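You operate a simulated robot arm through the tools that you are given. There is no shell and no other tool. Be economical: measure what you need, move in short steps, check, and stop when the job is done.

You run a simulated two-armed robot. Do the job below in one go: nothing can be reset, and whatever is moved stays where it is left.

Task
Take the sleeve on the top of the carton bench and put it away on the shelf of the press. Put two of the pulleys from the top of the window bench on the end of the bench with the gear pump. Fetch the tin from the top of the window bench and set it on top of the blue cover on the top of the window bench. Take the socket wrench from the top of the tool cart and put it on the yellow mat. Take the round block and leave it on the silver small plate on the top of the long bench. The order is free.

Only the result counts: the job must be done as asked and must still hold three seconds after the hand-in. Knocking over, shifting, dropping, spilling or breaking anything else fails it. Lids that push on must go on centred and level and be pressed home; caps that screw on are set level and turned clockwise until they are tight.

Robot
Two 7-joint arms with fingered hands on one trunk, on a base that drives. Base frame: it is fixed to the floor where the robot stands at the start and does not move with it; the origin is under the middle of the robot, x ahead of it, y to its left, z up; the surface under the hand at the start is at about z = 1020. Units: mm, degrees, N and s.
The left shoulder is at the start at [40, 146, 1129], the right one opposite. With the tool pointing down near the work surface each hand reaches from about 200 to 700 mm from the robot's upright axis, wherever it stands, measured 20 degrees to its own side. Places, roughly: cover (17x12x5 cm) [6000, 4500, 800]; end of the bench with the gear pump [7300, 1500, 900]; pulley (6x6x3 cm) [4300, 4400, 800]; round block (6x6x5 cm) [7400, -8600, 900]; shelf of the press [11500, -7500, 800]; sleeve (6x6x5 cm) [500, 100, 900]; small plate (9x8x2 cm) [7100, -8700, 900]; socket wrench [7500, -8000, 1000]; tin [5750, 4500, 750]; yellow mat (18x33 cm) [3620, -7780, 960]. Payload 4 kg a hand.
The TCP of each hand is the grasp point between the finger pads, 26 mm short of the fingertips. In the tool frame z runs along the fingers and y along their closing line. The gripper opens to 148 mm. The gripper's body begins 73 mm behind the TCP. The gripper is a hand of 3 fingers: y runs from the thumb to the fingers, the wrist lies at [0, 0, -224] in the tool frame, and closing takes about 1.5 s.
Orientation is that of the tool frame in the base frame, as [roll, pitch, yaw] about the fixed x, y, z axes, in that order (R = Rz(yaw) Ry(pitch) Rx(roll)). With the fingers straight down and closing along the base's y, the tool's x points along the base's -x, its y along +y and its z along -z.

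Tools
- The arms move only by the tool step_arm. It takes "left_moves", "right_moves" or both (then of equal length, played together; a hand with none holds still); each is a list that holds one entry, the list of rows, each a list of 6 numbers: the shift along the base's x, y, z in mm, then the turn, a rotation vector about the base's x, y, z in degrees. In form: [[[tx, ty, tz, ax, ay, az], ...]]. A call has 1 to 12 rows; each row shifts and turns the commanded pose from where the row before left it. "left_jaw" and "right_jaw" are, for a hand that has rows, the finger opening in mm, from 0 to 148, set as the call begins (left out, the last holds). Rows are played at 5 a second. More than 50 mm and 8.6 degrees between two rows, or a gripper value outside its range, and nothing of the call is played. A pose out of reach is approached as far as the arm can. The call stops where the force on the tool passes 40 N (or 10 N more than at its start, if that is more) or the arm is blocked; 0.2 s more then pass. Each finger travels about 108 mm/s and halts on what it meets, pressing with about 32 N; the grip force reading is that of the motor and also rises with nothing between the fingers. The clock runs only during rows and for 0.2 s after the last one: add rows that do not move to give the fingers time. It gives the time, the measured TCP pose, the force on the tool (base axes), the opening and the grip force at its end, in the units of the frame above (readings bear some noise), with the torque about the TCP (base axes, N m) and any sound that the robot's microphone picked up.
- Cameras (640 x 400 px; columns grow to the right, rows downward): "scene" is now at [111, 42.6, 1349.4]; the picture's right is [0.29, -0.96, 0.00], its down [-0.49, -0.15, -0.86] and it looks along [0.82, 0.25, -0.51] (base axes); focal length 272 px, centre (320, 200). "left" rides on the left gripper at [-68, -39, -90] in its tool frame; the picture's right is [0.50, -0.87, 0.00], its down [0.66, 0.38, -0.65] and it looks along [0.57, 0.33, 0.76] (tool axes); focal length 222 px, centre (320, 200). "right" rides on the right gripper at [68, -39, -90] in its tool frame; the picture's right is [0.50, 0.87, 0.00], its down [-0.66, 0.38, -0.65] and it looks along [-0.57, 0.33, 0.76] (tool axes); focal length 222 px, centre (320, 200). There is no depth. A picture from a camera that has moved, and an enlarged one, comes with that camera's place and axes in the base frame and with its lens. The place of the scene camera against the robot may be out by one fixed shift of up to 25 mm in any direction.
- grab_frame(camera): a new picture of that camera. No time passes.
- lift_body(by): slides the trunk up (or, below 0, down) by that many mm; the arms and the scene camera ride with it, the base frame stays. It gives what a move gives, with no picture.
- steer(legs): drives the robot by 1 to 6 legs, each [ahead, left, turn to the left] in mm, mm and degrees, along the robot's own axes; the way and the turn of a leg run together, so that a leg with both is an arc; at most 1500 mm and 180 degrees a leg. The arms and the cameras ride along, it lands a little off, and it stops where it bumps. It gives what a move gives.
- preshape(shape, hand): the hand has 3 fingers and takes this shape, open, in about a second: jaw (thumb against the fingers, like two jaws); tri (thumb and two fingers); tip (a fingertip pinch); poke (one finger out to press); point (the index stretched); flat (the hand flat); cup (the hand cupped); fist (a fist). The gripper value then closes the fingers along that shape, each until it touches; the sizes above hold for jaw. It gives what a move gives, with no picture.
- turn_head(pan, tilt): turns the head with the scene camera to pan (to the left, within 86 degrees either way) and tilt (down, from -29 to 69), counted from straight ahead of the robot. It gives what a move gives.
- inspect(camera, box): a new picture of the part [left, top, right, bottom] of that camera's present view, enlarged. No time passes.
- finish_job(): hands the job in; it is judged then, once.

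Work in short steps. Places have to be worked out from the pictures, the camera data and where the tool is seen: move nearer, look again, correct. Check each grasp and each placing, and mend what went wrong. You have 186 turns and 166 pictures in all, those below and enlarged ones among them. Open the grippers and draw the arms clear of the work before you hand the job in, unless the task says otherwise.

The tools are called after ">>>" as a command line: name --argument value ..., lists and objects as JSON in quotes. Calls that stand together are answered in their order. step_arm: Moves the arms, as the interface text tells. Its arguments: {"type":"object","properties":{"left_moves":{"type":"array","items":{"type":"array","items":{"type":"array","items":{"type":"number"}}}},"left_jaw":{"type":"number"},"right_moves":{"type":"array","items":{"type":"array","items":{"type":"array","items":{"type":"number"}}}},"right_jaw":{"type":"number"}},"required":[]} The other tools are called the same way: lift_body (by) slides the trunk up or down; preshape (shape, hand) gives the hand a shape; steer (legs) drives the base; turn_head (pan, tilt) turns the head that bears the scene camera; grab_frame (camera) takes a picture; inspect (camera, box) takes an enlarged picture of a part of a camera's view; finish_job () hands the job in.

At the start:

```text
time_s: 0.0
left_tool_pos: [372.7, 254.7, 1146.6]
left_tcp_rot: [-179.9, 0.0, 180.0]
left_wrist_force: [-0.2, -0.4, 0.4]
left_ft_torque: [-0.01, 0.01, -0.02]
left_gripper_width: 147.8
left_gripper_force: 0.1
left_shape: jaw
right_tool_pos: [377.8, -56.6, 1115.1]
right_tcp_rot: [180.0, 0.0, -180.0]
right_wrist_force: [0.4, 0.2, 0.3]
right_ft_torque: [0.0, 0.0, 0.03]
right_gripper_width: 148.1
right_gripper_force: 0.1
right_shape: jaw
trunk travel left (down, up): [-300.0, 206.0]
robot x, y, heading: [-1.1, -1.3, -0.3]
head pan, tilt: [16.9, 30.6]
```

scene: 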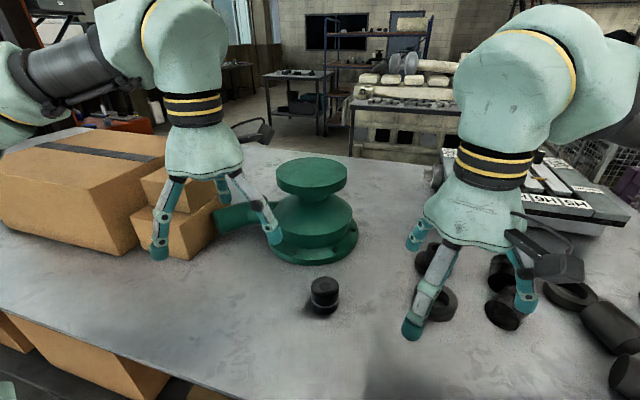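
right: 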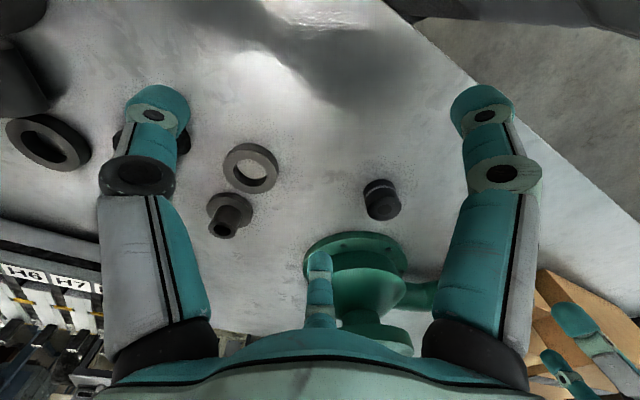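
left: 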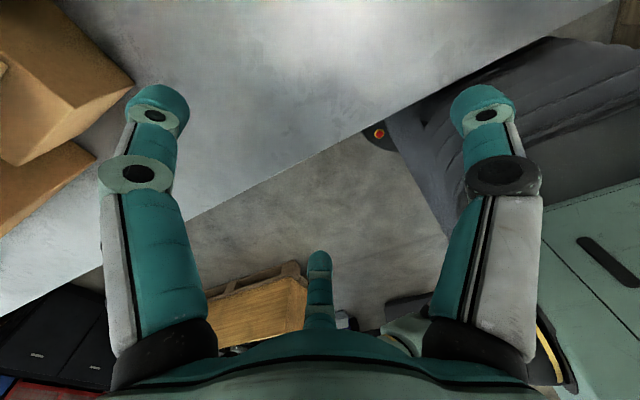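

I begin by looking more closely at the items on the bench in front of the robot.

>>> inspect --camera "scene" --box '[260, 220, 420, 320]'

>>> inspect --camera "right" --box '[180, 120, 440, 280]'

>>> inspect --camera "scene" --box '[400, 200, 640, 400]'

```text
4.00 times, centred on (340, 270) of scene
camera zoom: at [111.0, 42.6, 1349.4], right [0.29, -0.96, 0.0], down [-0.49, -0.15, -0.86], along [0.82, 0.25, -0.51], focal length 1087 px, centre (240, -80)
```

zoom: 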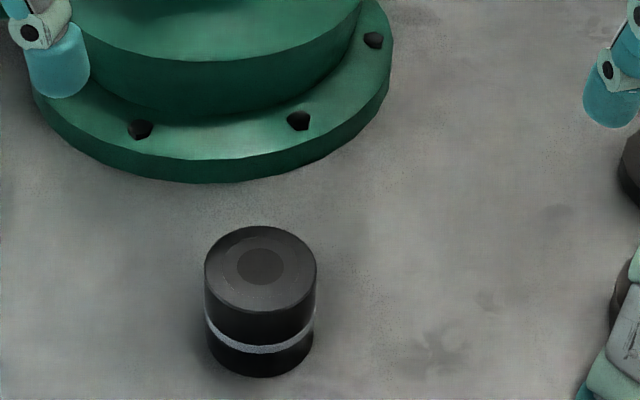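

```text
2.46 times, centred on (310, 200) of right
camera zoom: at [309.7, -95.3, 1205.6], right [-0.5, 0.87, 0.0], down [0.66, 0.38, 0.65], along [0.57, 0.33, -0.76], focal length 547 px, centre (345, 200)
```

zoom: 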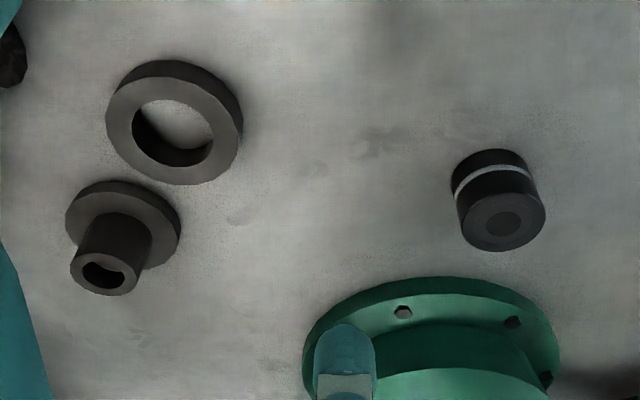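

```text
2.00 times, centred on (520, 300) of scene
camera zoom: at [111.0, 42.6, 1349.4], right [0.29, -0.96, 0.0], down [-0.49, -0.15, -0.86], along [0.82, 0.25, -0.51], focal length 543 px, centre (-80, 0)
```

zoom: 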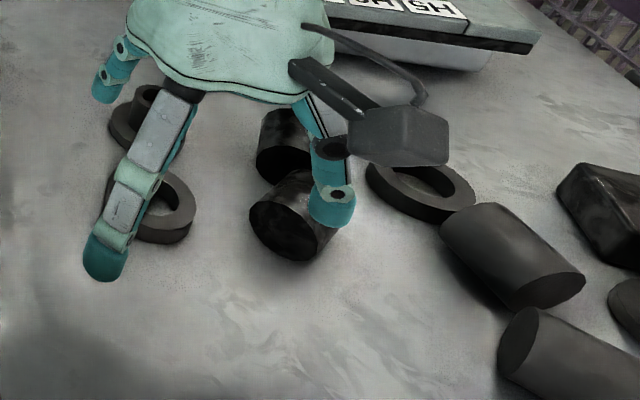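

The black banded cylinder in front of the green pump fits the sleeve (about 60 mm across, top near z 910, at about [490,146]). I shift the left hand aside and bring the right hand over it, since its camera sits on the side away from the pump.

>>> step_arm --right_moves '[[[20, 40, 0, 0, 0, 0], [20, 45, 0, 0, 0, 0], [20, 45, -15, 0, 0, 0], [15, 45, -20, 0, 0, 0], [0, 0, 0, 0, 0, 0]]]' --left_moves '[[[-10, 30, 15, 0, 0, 0], [-10, 30, 15, 0, 0, 0], [-10, 30, 15, 0, 0, 0], [-10, 30, 15, 0, 0, 0], [0, 0, 0, 0, 0, 0]]]'

>>> grab_frame --camera "right"

>>> grab_frame --camera "scene"

```text
refused: row 3 steps farther than a row can; nothing moved
```

```text
159 pictures are left
camera right: at [309.7, -95.3, 1205.6], right [-0.5, 0.87, 0.0], down [0.66, 0.38, 0.65], along [0.57, 0.33, -0.76], focal length 222 px, centre (320, 200)
```

right: 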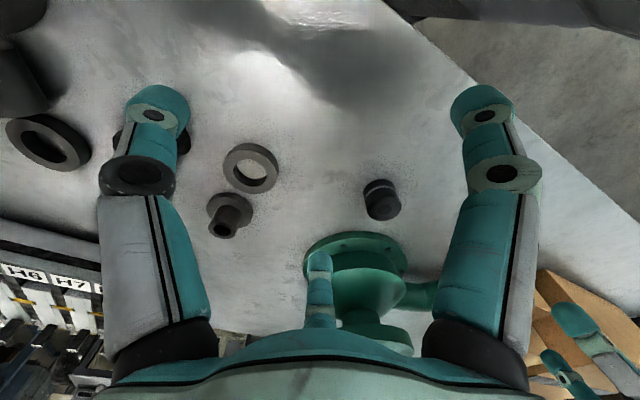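

```text
158 pictures are left
camera scene: at [111.0, 42.6, 1349.4], right [0.29, -0.96, 0.0], down [-0.49, -0.15, -0.86], along [0.82, 0.25, -0.51], focal length 272 px, centre (320, 200)
```

scene: 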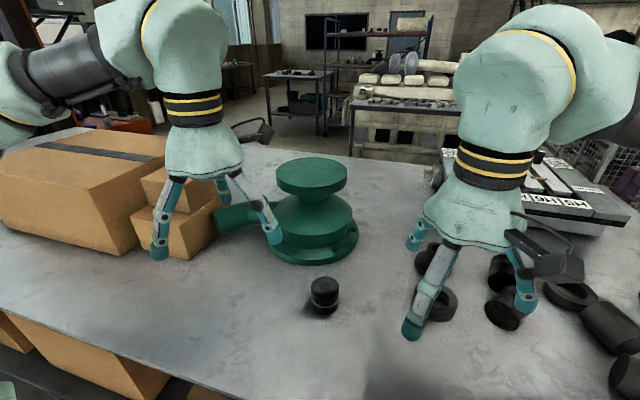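

The move was refused because a row was longer than 50 mm, so nothing moved. I send it again with shorter rows.

>>> step_arm --right_moves '[[[15, 42, 0, 0, 0, 0], [15, 42, 0, 0, 0, 0], [15, 42, -10, 0, 0, 0], [15, 42, -20, 0, 0, 0], [0, 0, 0, 0, 0, 0]]]' --left_moves '[[[-10, 30, 15, 0, 0, 0], [-10, 30, 15, 0, 0, 0], [-10, 30, 15, 0, 0, 0], [-10, 30, 15, 0, 0, 0], [0, 0, 0, 0, 0, 0]]]'

>>> grab_frame --camera "right"

>>> grab_frame --camera "scene"

```text
time_s: 1.2
left_tool_pos: [329.8, 376.9, 1205.4]
left_tcp_rot: [179.9, 0.0, 180.0]
left_wrist_force: [1.2, 0.1, 0.1]
left_ft_torque: [0.0, 0.0, -0.01]
left_gripper_width: 147.6
left_gripper_force: 0.1
left_shape: jaw
right_tool_pos: [438.6, 109.5, 1086.4]
right_tcp_rot: [179.9, 0.0, -180.0]
right_wrist_force: [-0.4, 0.1, 0.8]
right_ft_torque: [0.0, -0.04, 0.03]
right_gripper_width: 147.8
right_gripper_force: 0.0
right_shape: jaw
trunk travel left (down, up): [-300.0, 206.0]
robot x, y, heading: [-2.4, 1.1, 0.1]
head pan, tilt: [16.9, 30.6]
```

```text
157 pictures are left
camera right: at [370.6, 71.2, 1176.8], right [-0.5, 0.87, 0.0], down [0.66, 0.38, 0.65], along [0.57, 0.33, -0.76], focal length 222 px, centre (320, 200)
```

right: 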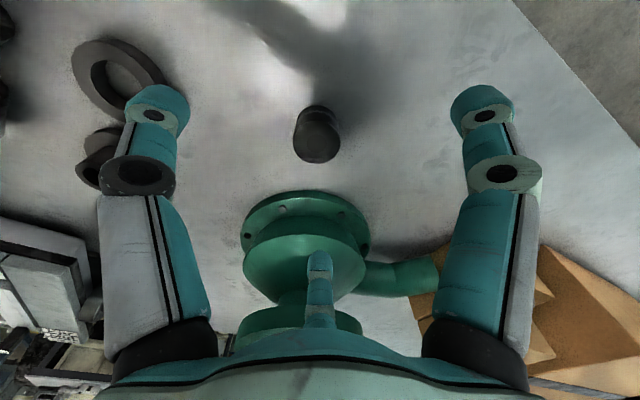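

```text
156 pictures are left
camera scene: at [111.3, 41.2, 1349.4], right [0.29, -0.96, 0.0], down [-0.49, -0.15, -0.86], along [0.82, 0.25, -0.51], focal length 272 px, centre (320, 200)
```

scene: 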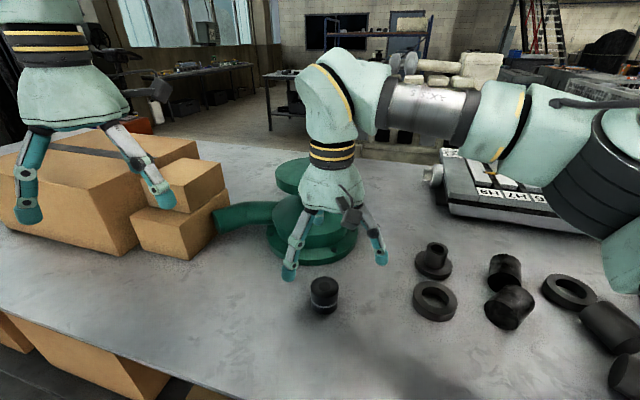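

Triangulating from the two hand pictures puts the sleeve at about [487,137] with its top at z≈920. I move over it and go down to z≈904.

>>> step_arm --right_moves '[[[24, 14, -20, 0, 0, 0], [24, 14, -20, 0, 0, 0], [0, 0, -40, 0, 0, 0], [0, 0, -40, 0, 0, 0], [0, 0, -35, 0, 0, 0], [0, 0, -27, 0, 0, 0], [0, 0, 0, 0, 0, 0]]]'

>>> grab_frame --camera "right"

```text
time_s: 2.8
left_tool_pos: [327.0, 377.3, 1207.2]
left_tcp_rot: [179.9, 0.1, 180.0]
left_wrist_force: [0.1, -0.7, 0.7]
left_ft_torque: [0.01, 0.01, 0.01]
left_gripper_width: 147.9
left_gripper_force: 0.0
left_shape: jaw
right_tool_pos: [484.2, 139.3, 904.2]
right_tcp_rot: [180.0, 0.1, 180.0]
right_wrist_force: [-6.7, -1.8, 14.3]
right_ft_torque: [0.36, -0.76, 0.12]
right_gripper_width: 148.0
right_gripper_force: 0.0
right_shape: jaw
trunk travel left (down, up): [-300.0, 206.0]
robot x, y, heading: [0.0, 1.6, 0.2]
head pan, tilt: [16.9, 30.6]
```

```text
155 pictures are left
camera right: at [415.4, 101.3, 995.5], right [-0.5, 0.87, 0.0], down [0.65, 0.38, 0.66], along [0.57, 0.33, -0.75], focal length 222 px, centre (320, 200)
```

right: 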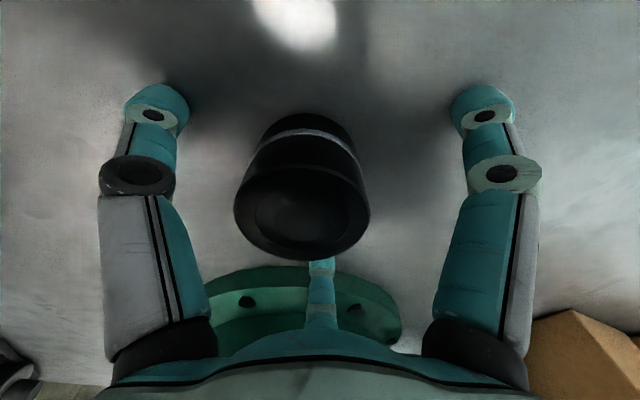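

I read 14 N, so a fingertip is lightly touching the bench. I rise 6 mm and close on the sleeve.

>>> step_arm --right_moves '[[[0, -4, 6, 0, 0, 0], [0, 0, 0, 0, 0, 0]]]'

>>> step_arm --right_moves '[[[0, 0, 0, 0, 0, 0], [0, 0, 0, 0, 0, 0], [0, 0, 0, 0, 0, 0], [0, 0, 0, 0, 0, 0], [0, 0, 0, 0, 0, 0], [0, 0, 0, 0, 0, 0], [0, 0, 0, 0, 0, 0]]]' --right_jaw 30

>>> grab_frame --camera "right"

```text
time_s: 3.4
left_tool_pos: [328.1, 378.4, 1204.9]
left_tcp_rot: [-179.9, 0.0, -180.0]
left_wrist_force: [0.1, -0.6, -0.2]
left_ft_torque: [0.03, 0.01, -0.01]
left_gripper_width: 147.8
left_gripper_force: 0.1
left_shape: jaw
right_tool_pos: [484.9, 134.9, 907.0]
right_tcp_rot: [-180.0, 0.0, 180.0]
right_wrist_force: [-2.3, 1.8, -1.4]
right_ft_torque: [0.09, 0.1, 0.12]
right_gripper_width: 147.4
right_gripper_force: 0.0
right_shape: jaw
trunk travel left (down, up): [-300.0, 206.0]
robot x, y, heading: [-2.6, -0.4, 0.1]
head pan, tilt: [16.9, 30.6]
```

```text
time_s: 5.0
left_tool_pos: [330.3, 377.4, 1206.0]
left_tcp_rot: [180.0, 0.0, 180.0]
left_wrist_force: [-0.4, 0.5, 0.5]
left_ft_torque: [0.01, 0.0, 0.01]
left_gripper_width: 148.0
left_gripper_force: 0.1
left_shape: jaw
right_tool_pos: [484.7, 135.0, 907.9]
right_tcp_rot: [180.0, -0.1, 179.9]
right_wrist_force: [0.8, -0.2, -1.0]
right_ft_torque: [-0.01, 0.01, 0.02]
right_gripper_width: 45.8
right_gripper_force: 31.7
right_shape: jaw
trunk travel left (down, up): [-300.0, 206.0]
robot x, y, heading: [1.2, 0.1, 0.0]
head pan, tilt: [16.9, 30.6]
```

```text
154 pictures are left
camera right: at [417.1, 97.3, 999.0], right [-0.5, 0.87, 0.0], down [0.66, 0.38, 0.65], along [0.57, 0.33, -0.76], focal length 222 px, centre (320, 200)
```

right: 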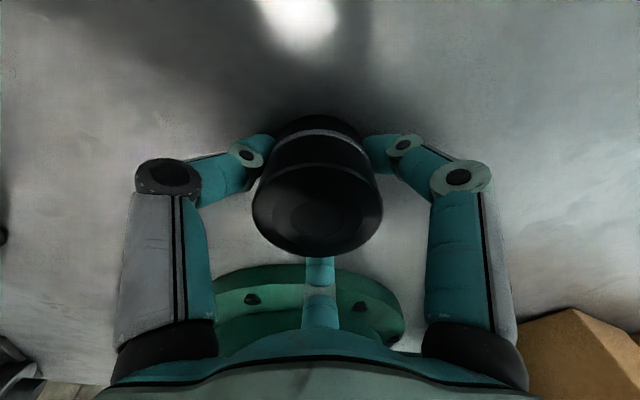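

The sleeve is gripped (opening 45.8, 32 N). I lift it.

>>> step_arm --right_moves '[[[0, 0, 20, 0, 0, 0], [0, 0, 30, 0, 0, 0], [0, 0, 40, 0, 0, 0], [-20, -20, 40, 0, 0, 0], [-20, -30, 30, 0, 0, 0], [-20, -30, 30, 0, 0, 0], [-20, -30, 30, 0, 0, 0], [-20, -30, 10, 0, 0, 0], [0, 0, 0, 0, 0, 0]]]'

>>> grab_frame --camera "right"

>>> turn_head --pan 0 --tilt 5

>>> grab_frame --camera "scene"

>>> turn_head --pan -75 --tilt 10

>>> grab_frame --camera "scene"

```text
time_s: 7.0
left_tool_pos: [329.7, 378.3, 1205.2]
left_tcp_rot: [-180.0, 0.1, -180.0]
left_wrist_force: [0.0, -0.4, 0.7]
left_ft_torque: [0.01, -0.04, -0.01]
left_gripper_width: 148.0
left_gripper_force: 0.1
left_shape: jaw
right_tool_pos: [387.2, -6.4, 1138.6]
right_tcp_rot: [-180.0, -0.1, -180.0]
right_wrist_force: [0.8, -0.2, -3.5]
right_ft_torque: [0.01, 0.01, -0.04]
right_gripper_width: 45.5
right_gripper_force: 32.3
right_shape: jaw
trunk travel left (down, up): [-300.0, 206.0]
robot x, y, heading: [0.9, -0.7, -0.1]
head pan, tilt: [16.9, 30.6]
```

```text
153 pictures are left
camera right: at [319.1, -44.5, 1228.9], right [-0.5, 0.87, 0.0], down [0.66, 0.38, 0.65], along [0.56, 0.33, -0.76], focal length 222 px, centre (320, 200)
```

right: 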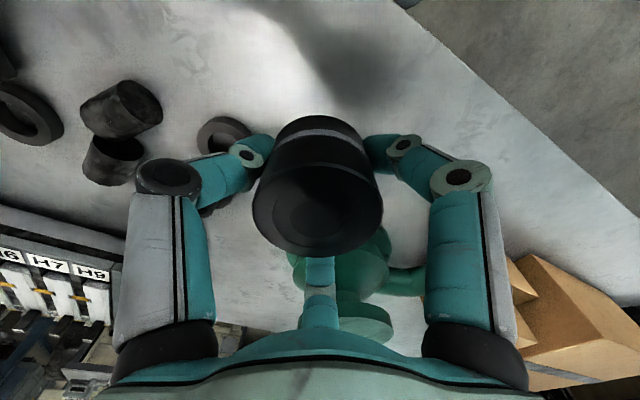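

```text
time_s: 7.9
left_tool_pos: [330.6, 377.4, 1205.2]
left_tcp_rot: [179.9, 0.0, 179.9]
left_wrist_force: [-0.1, -0.1, -0.1]
left_ft_torque: [0.02, 0.02, -0.04]
left_gripper_width: 148.0
left_gripper_force: 0.0
left_shape: jaw
right_tool_pos: [386.9, -6.5, 1137.1]
right_tcp_rot: [179.9, -0.1, 180.0]
right_wrist_force: [-0.1, 0.2, -3.1]
right_ft_torque: [0.04, 0.03, 0.01]
right_gripper_width: 45.7
right_gripper_force: 32.4
right_shape: jaw
trunk travel left (down, up): [-300.0, 206.0]
robot x, y, heading: [-3.5, 1.4, 0.1]
head pan, tilt: [0.0, 5.0]
```

```text
152 pictures are left
camera scene: at [116.8, 16.3, 1390.6], right [0.0, -1.0, 0.0], down [-0.09, 0.0, -1.0], along [1.0, 0.0, -0.09], focal length 272 px, centre (320, 200)
```

scene: 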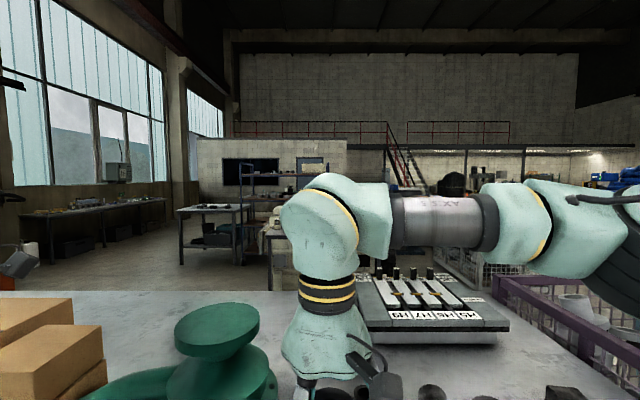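

```text
time_s: 9.4
left_tool_pos: [329.5, 378.1, 1206.3]
left_tcp_rot: [-180.0, 0.1, -179.9]
left_wrist_force: [-0.3, 0.1, -0.7]
left_ft_torque: [0.05, 0.0, 0.01]
left_gripper_width: 147.7
left_gripper_force: 0.1
left_shape: jaw
right_tool_pos: [387.6, -7.8, 1138.1]
right_tcp_rot: [180.0, -0.1, 180.0]
right_wrist_force: [0.2, -0.3, -3.4]
right_ft_torque: [-0.01, 0.01, 0.01]
right_gripper_width: 45.8
right_gripper_force: 31.8
right_shape: jaw
trunk travel left (down, up): [-300.0, 206.0]
robot x, y, heading: [-1.0, -1.7, 0.0]
head pan, tilt: [-75.0, 10.0]
```

```text
151 pictures are left
camera scene: at [49.2, -73.4, 1382.7], right [-0.97, -0.26, 0.0], down [-0.05, 0.17, -0.98], along [0.26, -0.95, -0.17], focal length 272 px, centre (320, 200)
```

scene: 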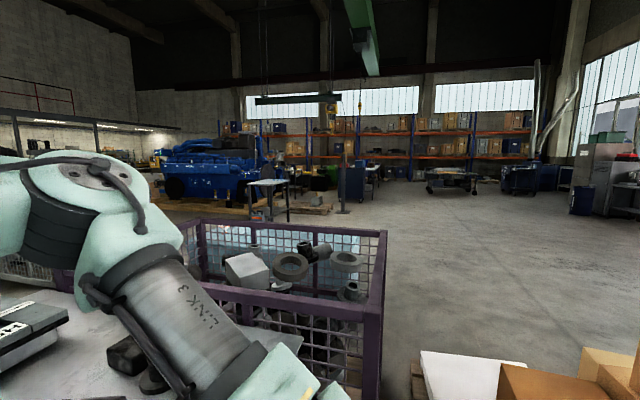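

The sleeve is held. Before driving I look to both sides of the robot for obstacles.

>>> turn_head --pan -86 --tilt 40

>>> grab_frame --camera "scene"

>>> turn_head --pan 86 --tilt 25

>>> grab_frame --camera "scene"

```text
time_s: 10.3
left_tool_pos: [329.4, 378.3, 1206.0]
left_tcp_rot: [-179.9, 0.0, 180.0]
left_wrist_force: [0.5, 0.0, -0.1]
left_ft_torque: [-0.03, -0.01, 0.0]
left_gripper_width: 147.8
left_gripper_force: 0.0
left_shape: jaw
right_tool_pos: [386.5, -6.9, 1138.7]
right_tcp_rot: [180.0, -0.1, -179.9]
right_wrist_force: [-0.3, 0.1, -3.3]
right_ft_torque: [0.0, -0.03, -0.01]
right_gripper_width: 45.7
right_gripper_force: 31.5
right_shape: jaw
trunk travel left (down, up): [-300.0, 206.0]
robot x, y, heading: [0.2, -1.5, -0.3]
head pan, tilt: [-85.9, 40.0]
```

```text
150 pictures are left
camera scene: at [31.0, -68.4, 1335.1], right [-1.0, -0.07, 0.0], down [-0.05, 0.64, -0.77], along [0.05, -0.76, -0.64], focal length 272 px, centre (320, 200)
```

scene: 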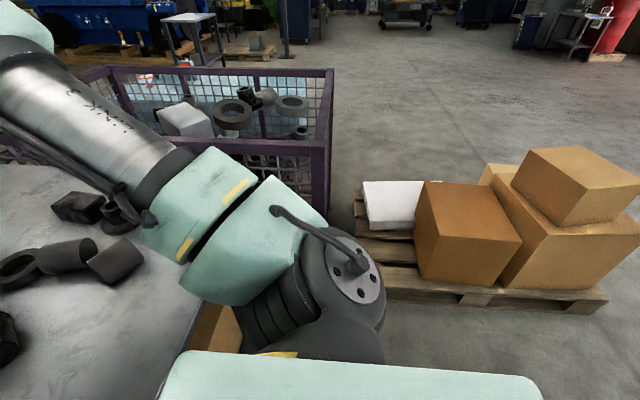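

```text
time_s: 12.9
left_tool_pos: [330.1, 377.1, 1204.3]
left_tcp_rot: [-180.0, 0.0, -180.0]
left_wrist_force: [0.7, -0.2, 0.1]
left_ft_torque: [0.01, 0.01, -0.02]
left_gripper_width: 147.9
left_gripper_force: 0.1
left_shape: jaw
right_tool_pos: [386.4, -7.0, 1138.7]
right_tcp_rot: [180.0, -0.1, 179.9]
right_wrist_force: [-0.1, -0.3, -3.4]
right_ft_torque: [0.02, -0.01, 0.02]
right_gripper_width: 45.6
right_gripper_force: 32.3
right_shape: jaw
trunk travel left (down, up): [-300.0, 206.0]
robot x, y, heading: [-0.5, 0.2, 0.1]
head pan, tilt: [85.9, 25.0]
```

```text
149 pictures are left
camera scene: at [31.6, 108.3, 1358.3], right [1.0, -0.07, 0.0], down [-0.03, -0.42, -0.91], along [0.06, 0.9, -0.42], focal length 272 px, centre (320, 200)
```

scene: 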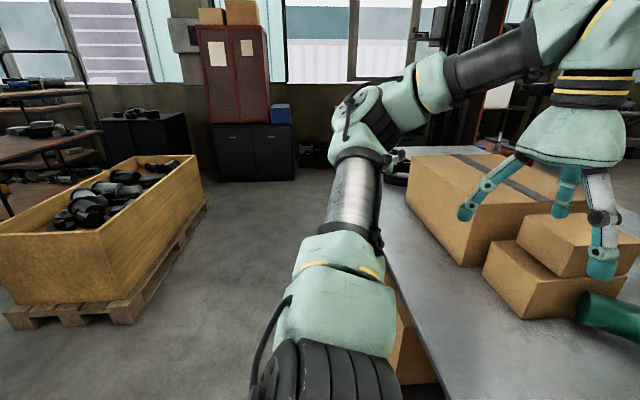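

A pallet and a mesh cage block the right side, with too narrow a gap between them. I back off from the bench, turn right and look west for a way round.

>>> steer --legs '[[-350, 0, 0], [0, 0, -90]]'

>>> turn_head --pan -70 --tilt 25

>>> grab_frame --camera "scene"

>>> turn_head --pan 0 --tilt 15

>>> grab_frame --camera "scene"

```text
time_s: 19.0
left_tool_pos: [34.1, -325.0, 1205.7]
left_tcp_rot: [-180.0, 0.1, 90.7]
left_wrist_force: [-0.9, -0.1, 0.1]
left_ft_torque: [0.04, 0.01, 0.0]
left_gripper_width: 147.6
left_gripper_force: 0.0
left_shape: jaw
right_tool_pos: [-348.9, -387.6, 1138.1]
right_tcp_rot: [180.0, -0.1, 90.7]
right_wrist_force: [-0.3, 0.0, -3.4]
right_ft_torque: [-0.02, -0.03, 0.01]
right_gripper_width: 45.6
right_gripper_force: 32.1
right_shape: jaw
trunk travel left (down, up): [-300.0, 206.0]
robot x, y, heading: [-348.3, -4.3, -89.4]
head pan, tilt: [85.9, 25.0]
```

```text
time_s: 21.4
left_tool_pos: [34.0, -326.4, 1204.2]
left_tcp_rot: [-180.0, -0.1, 90.7]
left_wrist_force: [0.5, -0.4, 0.4]
left_ft_torque: [0.01, -0.02, 0.05]
left_gripper_width: 147.9
left_gripper_force: 0.0
left_shape: jaw
right_tool_pos: [-349.1, -388.7, 1137.6]
right_tcp_rot: [-179.9, -0.1, 90.7]
right_wrist_force: [-0.1, -0.1, -4.1]
right_ft_torque: [-0.02, 0.01, 0.0]
right_gripper_width: 45.7
right_gripper_force: 31.7
right_shape: jaw
trunk travel left (down, up): [-300.0, 206.0]
robot x, y, heading: [-344.5, -1.3, -89.2]
head pan, tilt: [-70.0, 25.0]
```

```text
148 pictures are left
camera scene: at [-428.7, -37.6, 1358.3], right [-0.35, 0.94, 0.0], down [0.4, 0.15, -0.91], along [-0.85, -0.32, -0.42], focal length 272 px, centre (320, 200)
```

scene: 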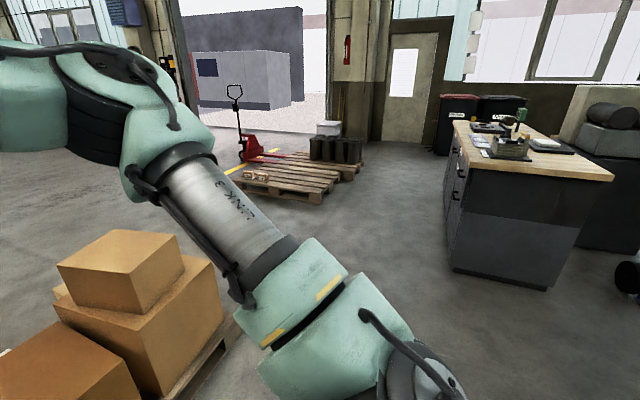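

```text
time_s: 22.8
left_tool_pos: [34.8, -326.8, 1206.4]
left_tcp_rot: [180.0, 0.0, 90.6]
left_wrist_force: [-0.7, 0.2, -0.2]
left_ft_torque: [0.03, 0.01, -0.05]
left_gripper_width: 148.1
left_gripper_force: 0.1
left_shape: jaw
right_tool_pos: [-347.9, -386.5, 1137.6]
right_tcp_rot: [179.9, -0.1, 90.7]
right_wrist_force: [0.3, 0.0, -3.8]
right_ft_torque: [-0.02, -0.03, 0.0]
right_gripper_width: 45.7
right_gripper_force: 32.6
right_shape: jaw
trunk travel left (down, up): [-300.0, 206.0]
robot x, y, heading: [-347.6, -1.0, -89.3]
head pan, tilt: [0.0, 15.0]
```

```text
147 pictures are left
camera scene: at [-341.4, -98.3, 1374.5], right [-1.0, -0.01, 0.0], down [0.0, 0.26, -0.97], along [0.01, -0.97, -0.26], focal length 272 px, centre (320, 200)
```

scene: 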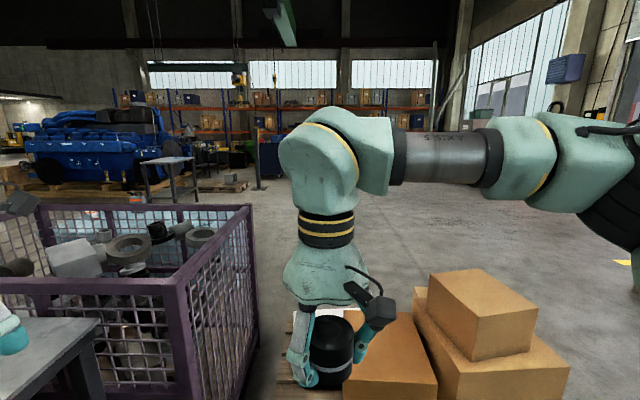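

The floor west of the pallet is open, and so is the floor to the south. I sidestep west, drive south past the pallet and look toward the target area.

>>> steer --legs '[[0, -1500, 0], [1500, 0, 0], [1200, 0, 0], [0, 0, 50]]'

>>> turn_head --pan 0 --tilt 10

>>> grab_frame --camera "scene"

>>> turn_head --pan 60 --tilt 10

>>> grab_frame --camera "scene"

```text
time_s: 45.4
left_tool_pos: [-1327.0, -2664.5, 1205.7]
left_tcp_rot: [180.0, 0.1, 142.1]
left_wrist_force: [-0.6, 0.6, 0.4]
left_ft_torque: [0.0, -0.02, 0.02]
left_gripper_width: 148.0
left_gripper_force: 0.1
left_shape: jaw
right_tool_pos: [-1519.3, -3002.9, 1138.4]
right_tcp_rot: [179.9, -0.1, 142.1]
right_wrist_force: [0.2, -0.8, -4.4]
right_ft_torque: [0.0, -0.05, 0.0]
right_gripper_width: 45.1
right_gripper_force: 31.9
right_shape: jaw
trunk travel left (down, up): [-300.0, 206.0]
robot x, y, heading: [-1818.8, -2761.1, -37.8]
head pan, tilt: [0.0, 15.0]
```

```text
time_s: 46.1
left_tool_pos: [-1327.2, -2663.6, 1205.2]
left_tcp_rot: [-180.0, 0.0, 142.1]
left_wrist_force: [0.5, 0.5, 0.2]
left_ft_torque: [-0.01, 0.04, -0.02]
left_gripper_width: 148.1
left_gripper_force: 0.1
left_shape: jaw
right_tool_pos: [-1519.6, -3002.7, 1137.7]
right_tcp_rot: [-179.9, -0.1, 142.1]
right_wrist_force: [-0.2, 0.2, -3.5]
right_ft_torque: [0.05, -0.03, -0.02]
right_gripper_width: 45.5
right_gripper_force: 32.1
right_shape: jaw
trunk travel left (down, up): [-300.0, 206.0]
robot x, y, heading: [-1821.4, -2758.1, -37.9]
head pan, tilt: [0.0, 10.0]
```

```text
146 pictures are left
camera scene: at [-1725.7, -2812.9, 1382.6], right [-0.61, -0.79, 0.0], down [-0.14, 0.11, -0.98], along [0.78, -0.6, -0.17], focal length 272 px, centre (320, 200)
```

scene: 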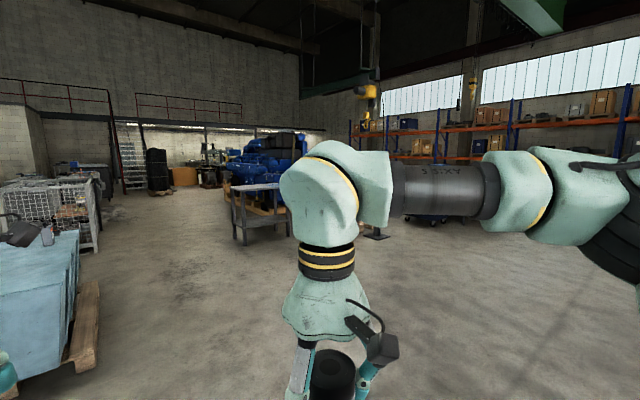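

```text
time_s: 47.4
left_tool_pos: [-1329.0, -2665.3, 1206.2]
left_tcp_rot: [-180.0, 0.0, 142.1]
left_wrist_force: [0.0, 0.0, -0.2]
left_ft_torque: [0.0, -0.03, 0.01]
left_gripper_width: 148.1
left_gripper_force: 0.0
left_shape: jaw
right_tool_pos: [-1518.8, -3002.4, 1138.6]
right_tcp_rot: [179.9, -0.1, 142.0]
right_wrist_force: [-0.5, 0.6, -2.5]
right_ft_torque: [0.02, -0.03, 0.0]
right_gripper_width: 45.6
right_gripper_force: 32.2
right_shape: jaw
trunk travel left (down, up): [-300.0, 206.0]
robot x, y, heading: [-1815.9, -2760.6, -37.9]
head pan, tilt: [60.0, 10.0]
```

```text
145 pictures are left
camera scene: at [-1712.9, -2721.0, 1382.7], right [0.38, -0.93, 0.0], down [-0.16, -0.07, -0.98], along [0.91, 0.37, -0.17], focal length 272 px, centre (320, 200)
```

scene: 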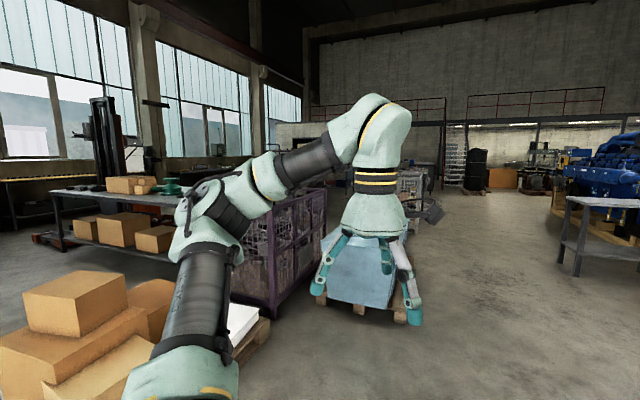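

The lane at y≈-3450 runs east between the blue pallet and the small table and looks free. I drive along it and look again.

>>> steer --legs '[[0, 0, 37.8], [0, -700, 0], [1500, 0, 0], [1500, 0, 0], [1500, 0, 0], [1500, 0, 0]]'

>>> turn_head --pan 0 --tilt 10

>>> grab_frame --camera "scene"

>>> turn_head --pan -45 --tilt 5

>>> grab_frame --camera "scene"

```text
time_s: 81.0
left_tool_pos: [4463.6, -2966.4, 1205.5]
left_tcp_rot: [179.9, 0.0, -178.3]
left_wrist_force: [1.0, 0.1, -0.2]
left_ft_torque: [-0.01, -0.01, -0.01]
left_gripper_width: 147.9
left_gripper_force: 0.1
left_shape: jaw
right_tool_pos: [4531.0, -3350.6, 1137.8]
right_tcp_rot: [179.9, 0.0, -178.3]
right_wrist_force: [-0.6, -1.0, -3.6]
right_ft_torque: [-0.02, -0.01, 0.01]
right_gripper_width: 45.4
right_gripper_force: 32.7
right_shape: jaw
trunk travel left (down, up): [-300.0, 206.0]
robot x, y, heading: [4141.5, -3351.7, 1.8]
head pan, tilt: [60.0, 10.0]
```

```text
time_s: 82.3
left_tool_pos: [4464.5, -2966.3, 1204.9]
left_tcp_rot: [180.0, 0.0, -178.2]
left_wrist_force: [-0.1, -0.2, -0.5]
left_ft_torque: [0.0, -0.02, 0.02]
left_gripper_width: 147.8
left_gripper_force: 0.1
left_shape: jaw
right_tool_pos: [4532.1, -3349.8, 1139.2]
right_tcp_rot: [-180.0, 0.0, -178.3]
right_wrist_force: [-0.5, 0.5, -3.9]
right_ft_torque: [0.04, -0.04, -0.01]
right_gripper_width: 45.4
right_gripper_force: 31.9
right_shape: jaw
trunk travel left (down, up): [-300.0, 206.0]
robot x, y, heading: [4146.3, -3353.3, 1.6]
head pan, tilt: [0.0, 10.0]
```

```text
144 pictures are left
camera scene: at [4263.3, -3334.3, 1382.6], right [0.03, -1.0, 0.0], down [-0.17, -0.01, -0.98], along [0.98, 0.03, -0.17], focal length 272 px, centre (320, 200)
```

scene: 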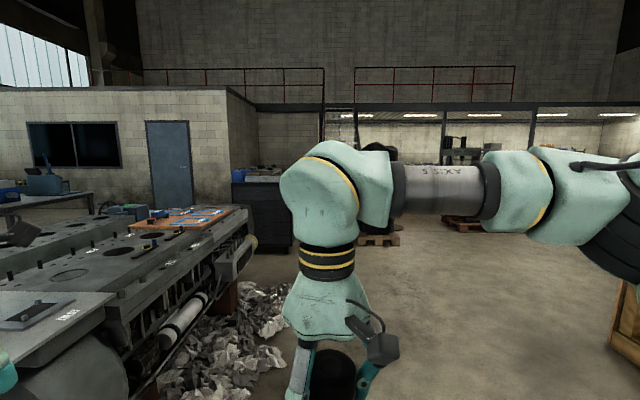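

```text
time_s: 83.4
left_tool_pos: [4464.8, -2966.8, 1206.1]
left_tcp_rot: [180.0, 0.0, -178.4]
left_wrist_force: [0.2, 0.5, -0.1]
left_ft_torque: [-0.01, 0.02, 0.0]
left_gripper_width: 147.8
left_gripper_force: 0.0
left_shape: jaw
right_tool_pos: [4533.0, -3349.2, 1138.1]
right_tcp_rot: [179.9, -0.1, -178.3]
right_wrist_force: [0.5, 0.0, -2.7]
right_ft_torque: [0.02, 0.01, 0.01]
right_gripper_width: 45.5
right_gripper_force: 32.3
right_shape: jaw
trunk travel left (down, up): [-300.0, 206.0]
robot x, y, heading: [4145.5, -3351.5, 1.5]
head pan, tilt: [-45.0, 5.0]
```

```text
143 pictures are left
camera scene: at [4237.3, -3400.1, 1390.7], right [-0.69, -0.73, 0.0], down [-0.06, 0.06, -1.0], along [0.73, -0.68, -0.09], focal length 272 px, centre (320, 200)
```

scene: 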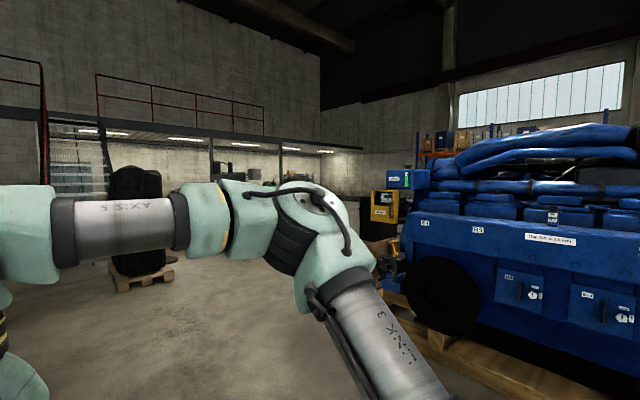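

I shift right to keep clear of the paper on the floor, move on to about x=7000, turn south and look.

>>> steer --legs '[[0, -450, 0], [1500, 0, 0], [1400, 0, 0], [0, 0, -91]]'

>>> turn_head --pan 15 --tilt 10

>>> grab_frame --camera "scene"

>>> turn_head --pan 65 --tilt 5

>>> grab_frame --camera "scene"

```text
time_s: 103.7
left_tool_pos: [7503.7, -3947.8, 1205.3]
left_tcp_rot: [-180.0, 0.0, 96.0]
left_wrist_force: [-0.1, -0.9, -0.3]
left_ft_torque: [-0.04, -0.03, 0.04]
left_gripper_width: 148.0
left_gripper_force: 0.0
left_shape: jaw
right_tool_pos: [7127.1, -4044.7, 1136.6]
right_tcp_rot: [-179.9, -0.2, 96.0]
right_wrist_force: [0.1, 0.4, -3.3]
right_ft_torque: [0.0, -0.01, -0.02]
right_gripper_width: 45.5
right_gripper_force: 31.8
right_shape: jaw
trunk travel left (down, up): [-300.0, 206.0]
robot x, y, heading: [7093.6, -3659.1, -84.0]
head pan, tilt: [-45.0, 5.0]
```

```text
time_s: 105.0
left_tool_pos: [7503.6, -3948.0, 1205.3]
left_tcp_rot: [-180.0, 0.0, 96.0]
left_wrist_force: [-0.8, -0.2, 0.0]
left_ft_torque: [0.01, 0.02, -0.02]
left_gripper_width: 147.8
left_gripper_force: 0.0
left_shape: jaw
right_tool_pos: [7127.1, -4044.4, 1137.7]
right_tcp_rot: [-179.9, -0.1, 95.9]
right_wrist_force: [0.0, -0.4, -3.5]
right_ft_torque: [-0.02, -0.06, 0.03]
right_gripper_width: 45.4
right_gripper_force: 31.9
right_shape: jaw
trunk travel left (down, up): [-300.0, 206.0]
robot x, y, heading: [7095.4, -3658.0, -83.9]
head pan, tilt: [15.0, 10.0]
```

```text
142 pictures are left
camera scene: at [7133.4, -3750.1, 1382.6], right [-0.93, -0.36, 0.0], down [-0.06, 0.16, -0.98], along [0.35, -0.92, -0.17], focal length 272 px, centre (320, 200)
```

scene: 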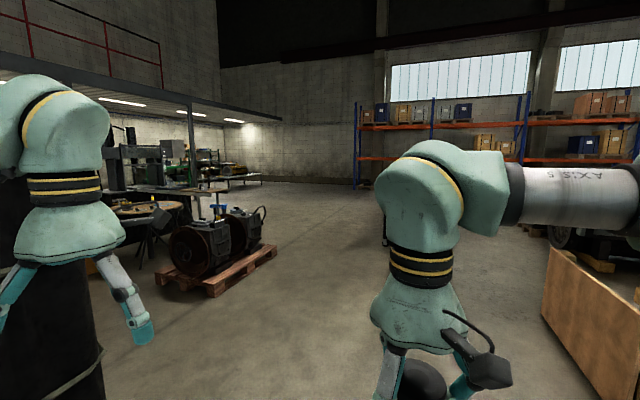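

```text
time_s: 106.2
left_tool_pos: [7503.6, -3947.7, 1205.7]
left_tcp_rot: [-180.0, 0.1, 96.0]
left_wrist_force: [0.4, 0.4, -0.2]
left_ft_torque: [-0.01, -0.01, 0.0]
left_gripper_width: 147.9
left_gripper_force: 0.1
left_shape: jaw
right_tool_pos: [7127.0, -4045.2, 1137.0]
right_tcp_rot: [-179.9, -0.1, 96.1]
right_wrist_force: [-0.4, 0.9, -3.7]
right_ft_torque: [-0.02, -0.01, -0.01]
right_gripper_width: 45.6
right_gripper_force: 31.6
right_shape: jaw
trunk travel left (down, up): [-300.0, 206.0]
robot x, y, heading: [7091.9, -3659.9, -83.8]
head pan, tilt: [65.0, 5.0]
```

```text
141 pictures are left
camera scene: at [7187.0, -3693.2, 1390.7], right [-0.33, -0.95, 0.0], down [-0.08, 0.03, -1.0], along [0.94, -0.33, -0.09], focal length 272 px, centre (320, 200)
```

scene: 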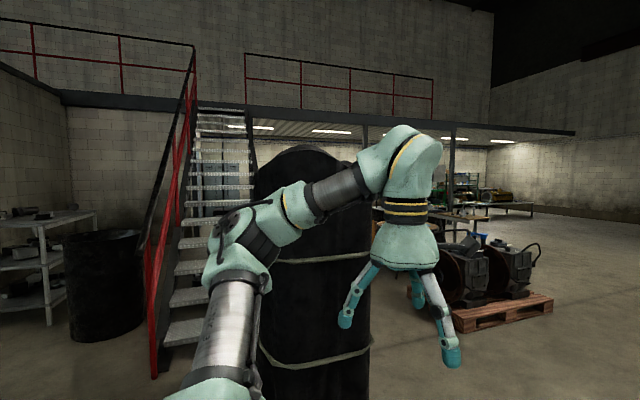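

The way south looks free between the engine crate and the motor pallet, and the long bench is hidden behind my arm. I go ahead 2 m and look again.

>>> steer --legs '[[0, 0, -6], [1000, 0, 0], [1000, 0, 0]]'

>>> turn_head --pan -30 --tilt 10

>>> grab_frame --camera "scene"

>>> turn_head --pan 35 --tilt 10

>>> grab_frame --camera "scene"

```text
time_s: 116.7
left_tool_pos: [7467.3, -5995.3, 1206.0]
left_tcp_rot: [-180.0, 0.0, 90.0]
left_wrist_force: [0.1, 0.7, 0.0]
left_ft_torque: [0.0, 0.0, 0.0]
left_gripper_width: 147.6
left_gripper_force: 0.0
left_shape: jaw
right_tool_pos: [7082.0, -6052.5, 1137.5]
right_tcp_rot: [-179.9, 0.0, 89.9]
right_wrist_force: [-0.2, -0.8, -3.6]
right_ft_torque: [-0.02, -0.05, 0.03]
right_gripper_width: 45.3
right_gripper_force: 32.1
right_shape: jaw
trunk travel left (down, up): [-300.0, 206.0]
robot x, y, heading: [7089.7, -5662.9, -90.0]
head pan, tilt: [65.0, 5.0]
```

```text
time_s: 118.4
left_tool_pos: [7467.2, -5996.2, 1204.6]
left_tcp_rot: [179.9, 0.1, 90.0]
left_wrist_force: [0.6, -0.4, -0.1]
left_ft_torque: [-0.01, 0.04, -0.01]
left_gripper_width: 148.0
left_gripper_force: 0.0
left_shape: jaw
right_tool_pos: [7083.4, -6051.6, 1138.3]
right_tcp_rot: [-180.0, -0.1, 90.0]
right_wrist_force: [0.7, -1.0, -3.3]
right_ft_torque: [-0.02, 0.0, 0.01]
right_gripper_width: 45.3
right_gripper_force: 32.2
right_shape: jaw
trunk travel left (down, up): [-300.0, 206.0]
robot x, y, heading: [7085.9, -5661.7, -89.9]
head pan, tilt: [-30.0, 10.0]
```

```text
140 pictures are left
camera scene: at [7047.9, -5750.1, 1382.7], right [-0.87, 0.5, 0.0], down [0.09, 0.15, -0.98], along [-0.49, -0.85, -0.17], focal length 272 px, centre (320, 200)
```

scene: 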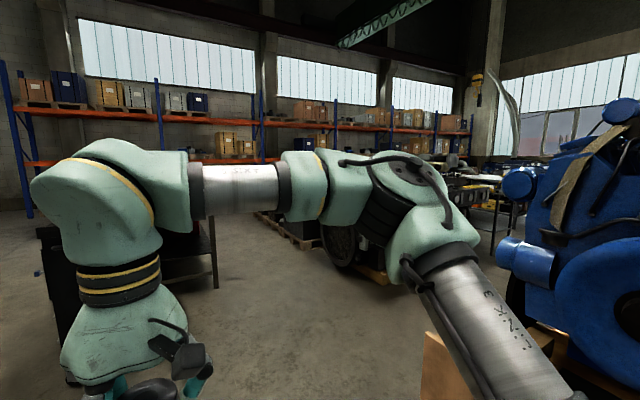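

```text
time_s: 119.8
left_tool_pos: [7467.6, -5996.0, 1205.9]
left_tcp_rot: [180.0, 0.1, 90.0]
left_wrist_force: [0.7, 1.0, -0.4]
left_ft_torque: [-0.01, -0.02, 0.05]
left_gripper_width: 147.9
left_gripper_force: 0.0
left_shape: jaw
right_tool_pos: [7082.2, -6051.3, 1137.6]
right_tcp_rot: [-179.9, -0.1, 90.0]
right_wrist_force: [0.3, -0.7, -4.1]
right_ft_torque: [-0.03, 0.0, 0.01]
right_gripper_width: 45.3
right_gripper_force: 31.8
right_shape: jaw
trunk travel left (down, up): [-300.0, 206.0]
robot x, y, heading: [7090.9, -5665.0, -89.9]
head pan, tilt: [35.0, 10.0]
```

```text
139 pictures are left
camera scene: at [7147.5, -5745.8, 1382.6], right [-0.82, -0.57, 0.0], down [-0.1, 0.14, -0.98], along [0.56, -0.81, -0.17], focal length 272 px, centre (320, 200)
```

scene: 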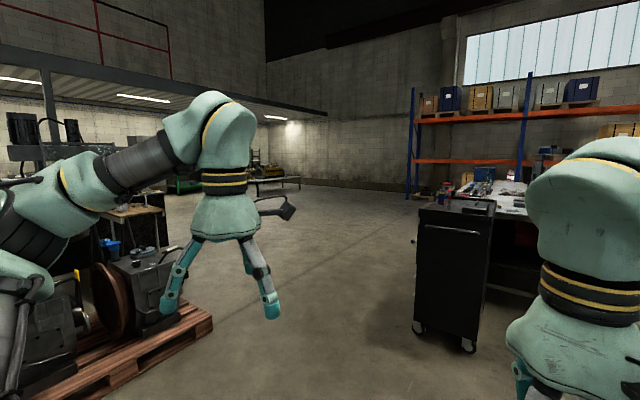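

The black tool cart stands near [7430,-7950] with the long bench behind it. I move nearer for a better look, staying clear of the cart.

>>> steer --legs '[[1100, -200, 0]]'

>>> turn_head --pan 30 --tilt 20

>>> grab_frame --camera "scene"

>>> turn_head --pan -35 --tilt 15

>>> grab_frame --camera "scene"

```text
time_s: 125.6
left_tool_pos: [7267.9, -7117.6, 1206.3]
left_tcp_rot: [-180.0, -0.1, 90.0]
left_wrist_force: [0.3, -0.7, -0.1]
left_ft_torque: [0.01, 0.0, -0.01]
left_gripper_width: 148.1
left_gripper_force: 0.1
left_shape: jaw
right_tool_pos: [6884.4, -7174.2, 1138.3]
right_tcp_rot: [-180.0, -0.1, 89.9]
right_wrist_force: [-0.1, 0.6, -2.8]
right_ft_torque: [0.01, 0.01, 0.03]
right_gripper_width: 45.3
right_gripper_force: 32.0
right_shape: jaw
trunk travel left (down, up): [-300.0, 206.0]
robot x, y, heading: [6895.2, -6788.5, -89.8]
head pan, tilt: [35.0, 10.0]
```

```text
time_s: 126.3
left_tool_pos: [7268.4, -7118.8, 1206.1]
left_tcp_rot: [-180.0, 0.0, 90.0]
left_wrist_force: [0.5, -0.1, -0.6]
left_ft_torque: [0.01, -0.04, 0.0]
left_gripper_width: 147.9
left_gripper_force: 0.1
left_shape: jaw
right_tool_pos: [6884.1, -7174.9, 1138.6]
right_tcp_rot: [179.9, -0.1, 90.1]
right_wrist_force: [-0.3, 0.6, -2.9]
right_ft_torque: [-0.05, -0.03, -0.04]
right_gripper_width: 45.3
right_gripper_force: 32.4
right_shape: jaw
trunk travel left (down, up): [-300.0, 206.0]
robot x, y, heading: [6892.8, -6788.5, -90.2]
head pan, tilt: [30.0, 20.0]
```

```text
138 pictures are left
camera scene: at [6942.3, -6873.3, 1366.4], right [-0.87, -0.5, 0.0], down [-0.17, 0.3, -0.94], along [0.47, -0.81, -0.34], focal length 272 px, centre (320, 200)
```

scene: 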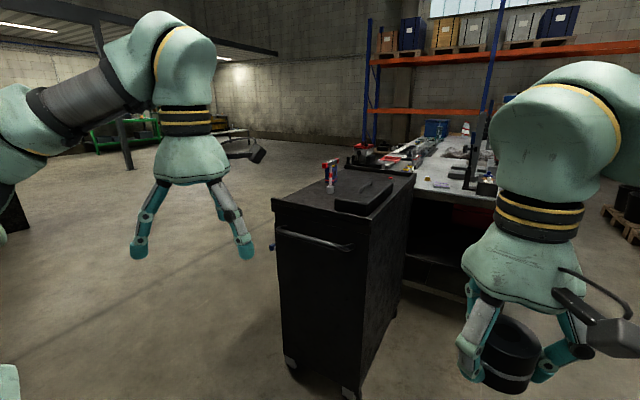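

```text
time_s: 127.7
left_tool_pos: [7268.0, -7119.2, 1205.0]
left_tcp_rot: [180.0, 0.0, 90.0]
left_wrist_force: [0.2, 0.3, -0.1]
left_ft_torque: [0.0, -0.02, -0.02]
left_gripper_width: 147.7
left_gripper_force: 0.0
left_shape: jaw
right_tool_pos: [6885.3, -7174.3, 1138.0]
right_tcp_rot: [179.9, 0.0, 90.0]
right_wrist_force: [0.0, 0.3, -3.0]
right_ft_torque: [-0.01, 0.0, 0.02]
right_gripper_width: 45.4
right_gripper_force: 32.3
right_shape: jaw
trunk travel left (down, up): [-300.0, 206.0]
robot x, y, heading: [6892.2, -6788.9, -89.9]
head pan, tilt: [-35.0, 15.0]
```

```text
137 pictures are left
camera scene: at [6842.3, -6869.0, 1374.5], right [-0.82, 0.57, 0.0], down [0.15, 0.21, -0.97], along [-0.55, -0.79, -0.26], focal length 272 px, centre (320, 200)
```

scene: 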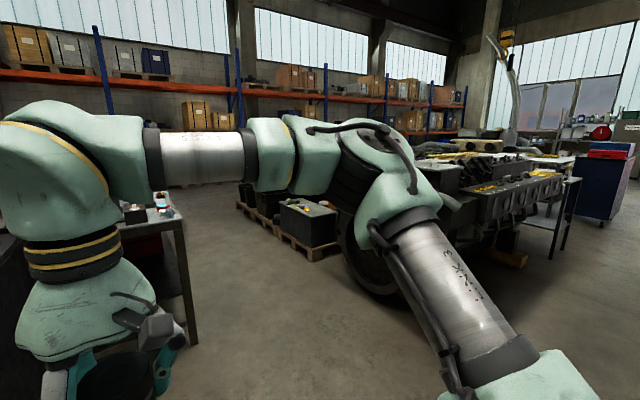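

The bench's west end is at x≈6650 and its front edge at y≈-8420, with the cart top at z≈966. I drive in beside the cart and look at the bench top.

>>> steer --legs '[[1150, 0, 0]]'

>>> turn_head --pan 12 --tilt 35

>>> grab_frame --camera "scene"

>>> turn_head --pan 60 --tilt 35

>>> grab_frame --camera "scene"

```text
time_s: 133.5
left_tool_pos: [7260.7, -8265.4, 1206.3]
left_tcp_rot: [-180.0, 0.0, 89.5]
left_wrist_force: [-1.2, 0.3, 0.4]
left_ft_torque: [0.02, 0.0, -0.01]
left_gripper_width: 147.9
left_gripper_force: 0.1
left_shape: jaw
right_tool_pos: [6876.1, -8319.3, 1138.4]
right_tcp_rot: [180.0, -0.1, 89.6]
right_wrist_force: [0.6, -0.5, -3.5]
right_ft_torque: [-0.04, -0.02, -0.01]
right_gripper_width: 45.2
right_gripper_force: 32.2
right_shape: jaw
trunk travel left (down, up): [-300.0, 206.0]
robot x, y, heading: [6885.2, -7934.0, -90.5]
head pan, tilt: [-35.0, 15.0]
```

```text
time_s: 134.7
left_tool_pos: [7260.1, -8267.8, 1207.3]
left_tcp_rot: [180.0, 0.1, 89.5]
left_wrist_force: [0.4, -0.1, 0.2]
left_ft_torque: [0.03, 0.01, -0.01]
left_gripper_width: 147.8
left_gripper_force: 0.1
left_shape: jaw
right_tool_pos: [6875.9, -8319.8, 1138.4]
right_tcp_rot: [179.9, 0.0, 89.5]
right_wrist_force: [0.7, 0.4, -3.5]
right_ft_torque: [0.0, -0.01, 0.02]
right_gripper_width: 45.5
right_gripper_force: 32.3
right_shape: jaw
trunk travel left (down, up): [-300.0, 206.0]
robot x, y, heading: [6885.5, -7933.0, -90.4]
head pan, tilt: [12.0, 35.0]
```

```text
136 pictures are left
camera scene: at [6907.7, -8024.0, 1342.5], right [-0.98, -0.2, 0.0], down [-0.11, 0.56, -0.82], along [0.16, -0.8, -0.57], focal length 272 px, centre (320, 200)
```

scene: 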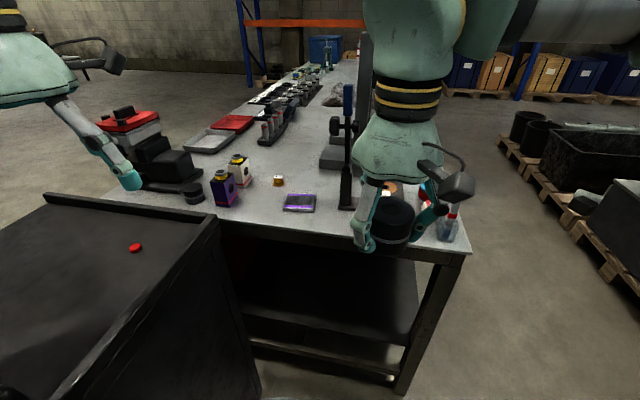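

```text
time_s: 135.8
left_tool_pos: [7260.8, -8266.8, 1206.1]
left_tcp_rot: [180.0, -0.1, 89.6]
left_wrist_force: [0.3, -0.7, 0.2]
left_ft_torque: [0.02, 0.0, 0.0]
left_gripper_width: 147.9
left_gripper_force: 0.0
left_shape: jaw
right_tool_pos: [6875.7, -8320.0, 1138.0]
right_tcp_rot: [-179.9, 0.0, 89.4]
right_wrist_force: [0.2, -0.4, -3.1]
right_ft_torque: [-0.02, 0.01, 0.01]
right_gripper_width: 45.1
right_gripper_force: 31.8
right_shape: jaw
trunk travel left (down, up): [-300.0, 206.0]
robot x, y, heading: [6887.3, -7932.9, -90.6]
head pan, tilt: [60.0, 35.0]
```

```text
135 pictures are left
camera scene: at [6966.1, -7982.5, 1342.5], right [-0.51, -0.86, 0.0], down [-0.49, 0.29, -0.82], along [0.71, -0.42, -0.57], focal length 272 px, centre (320, 200)
```

scene: 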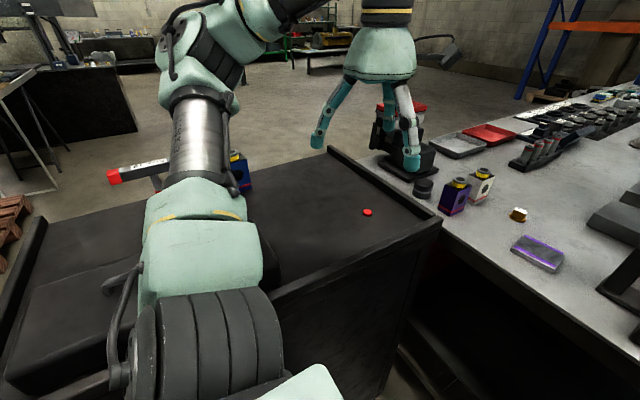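

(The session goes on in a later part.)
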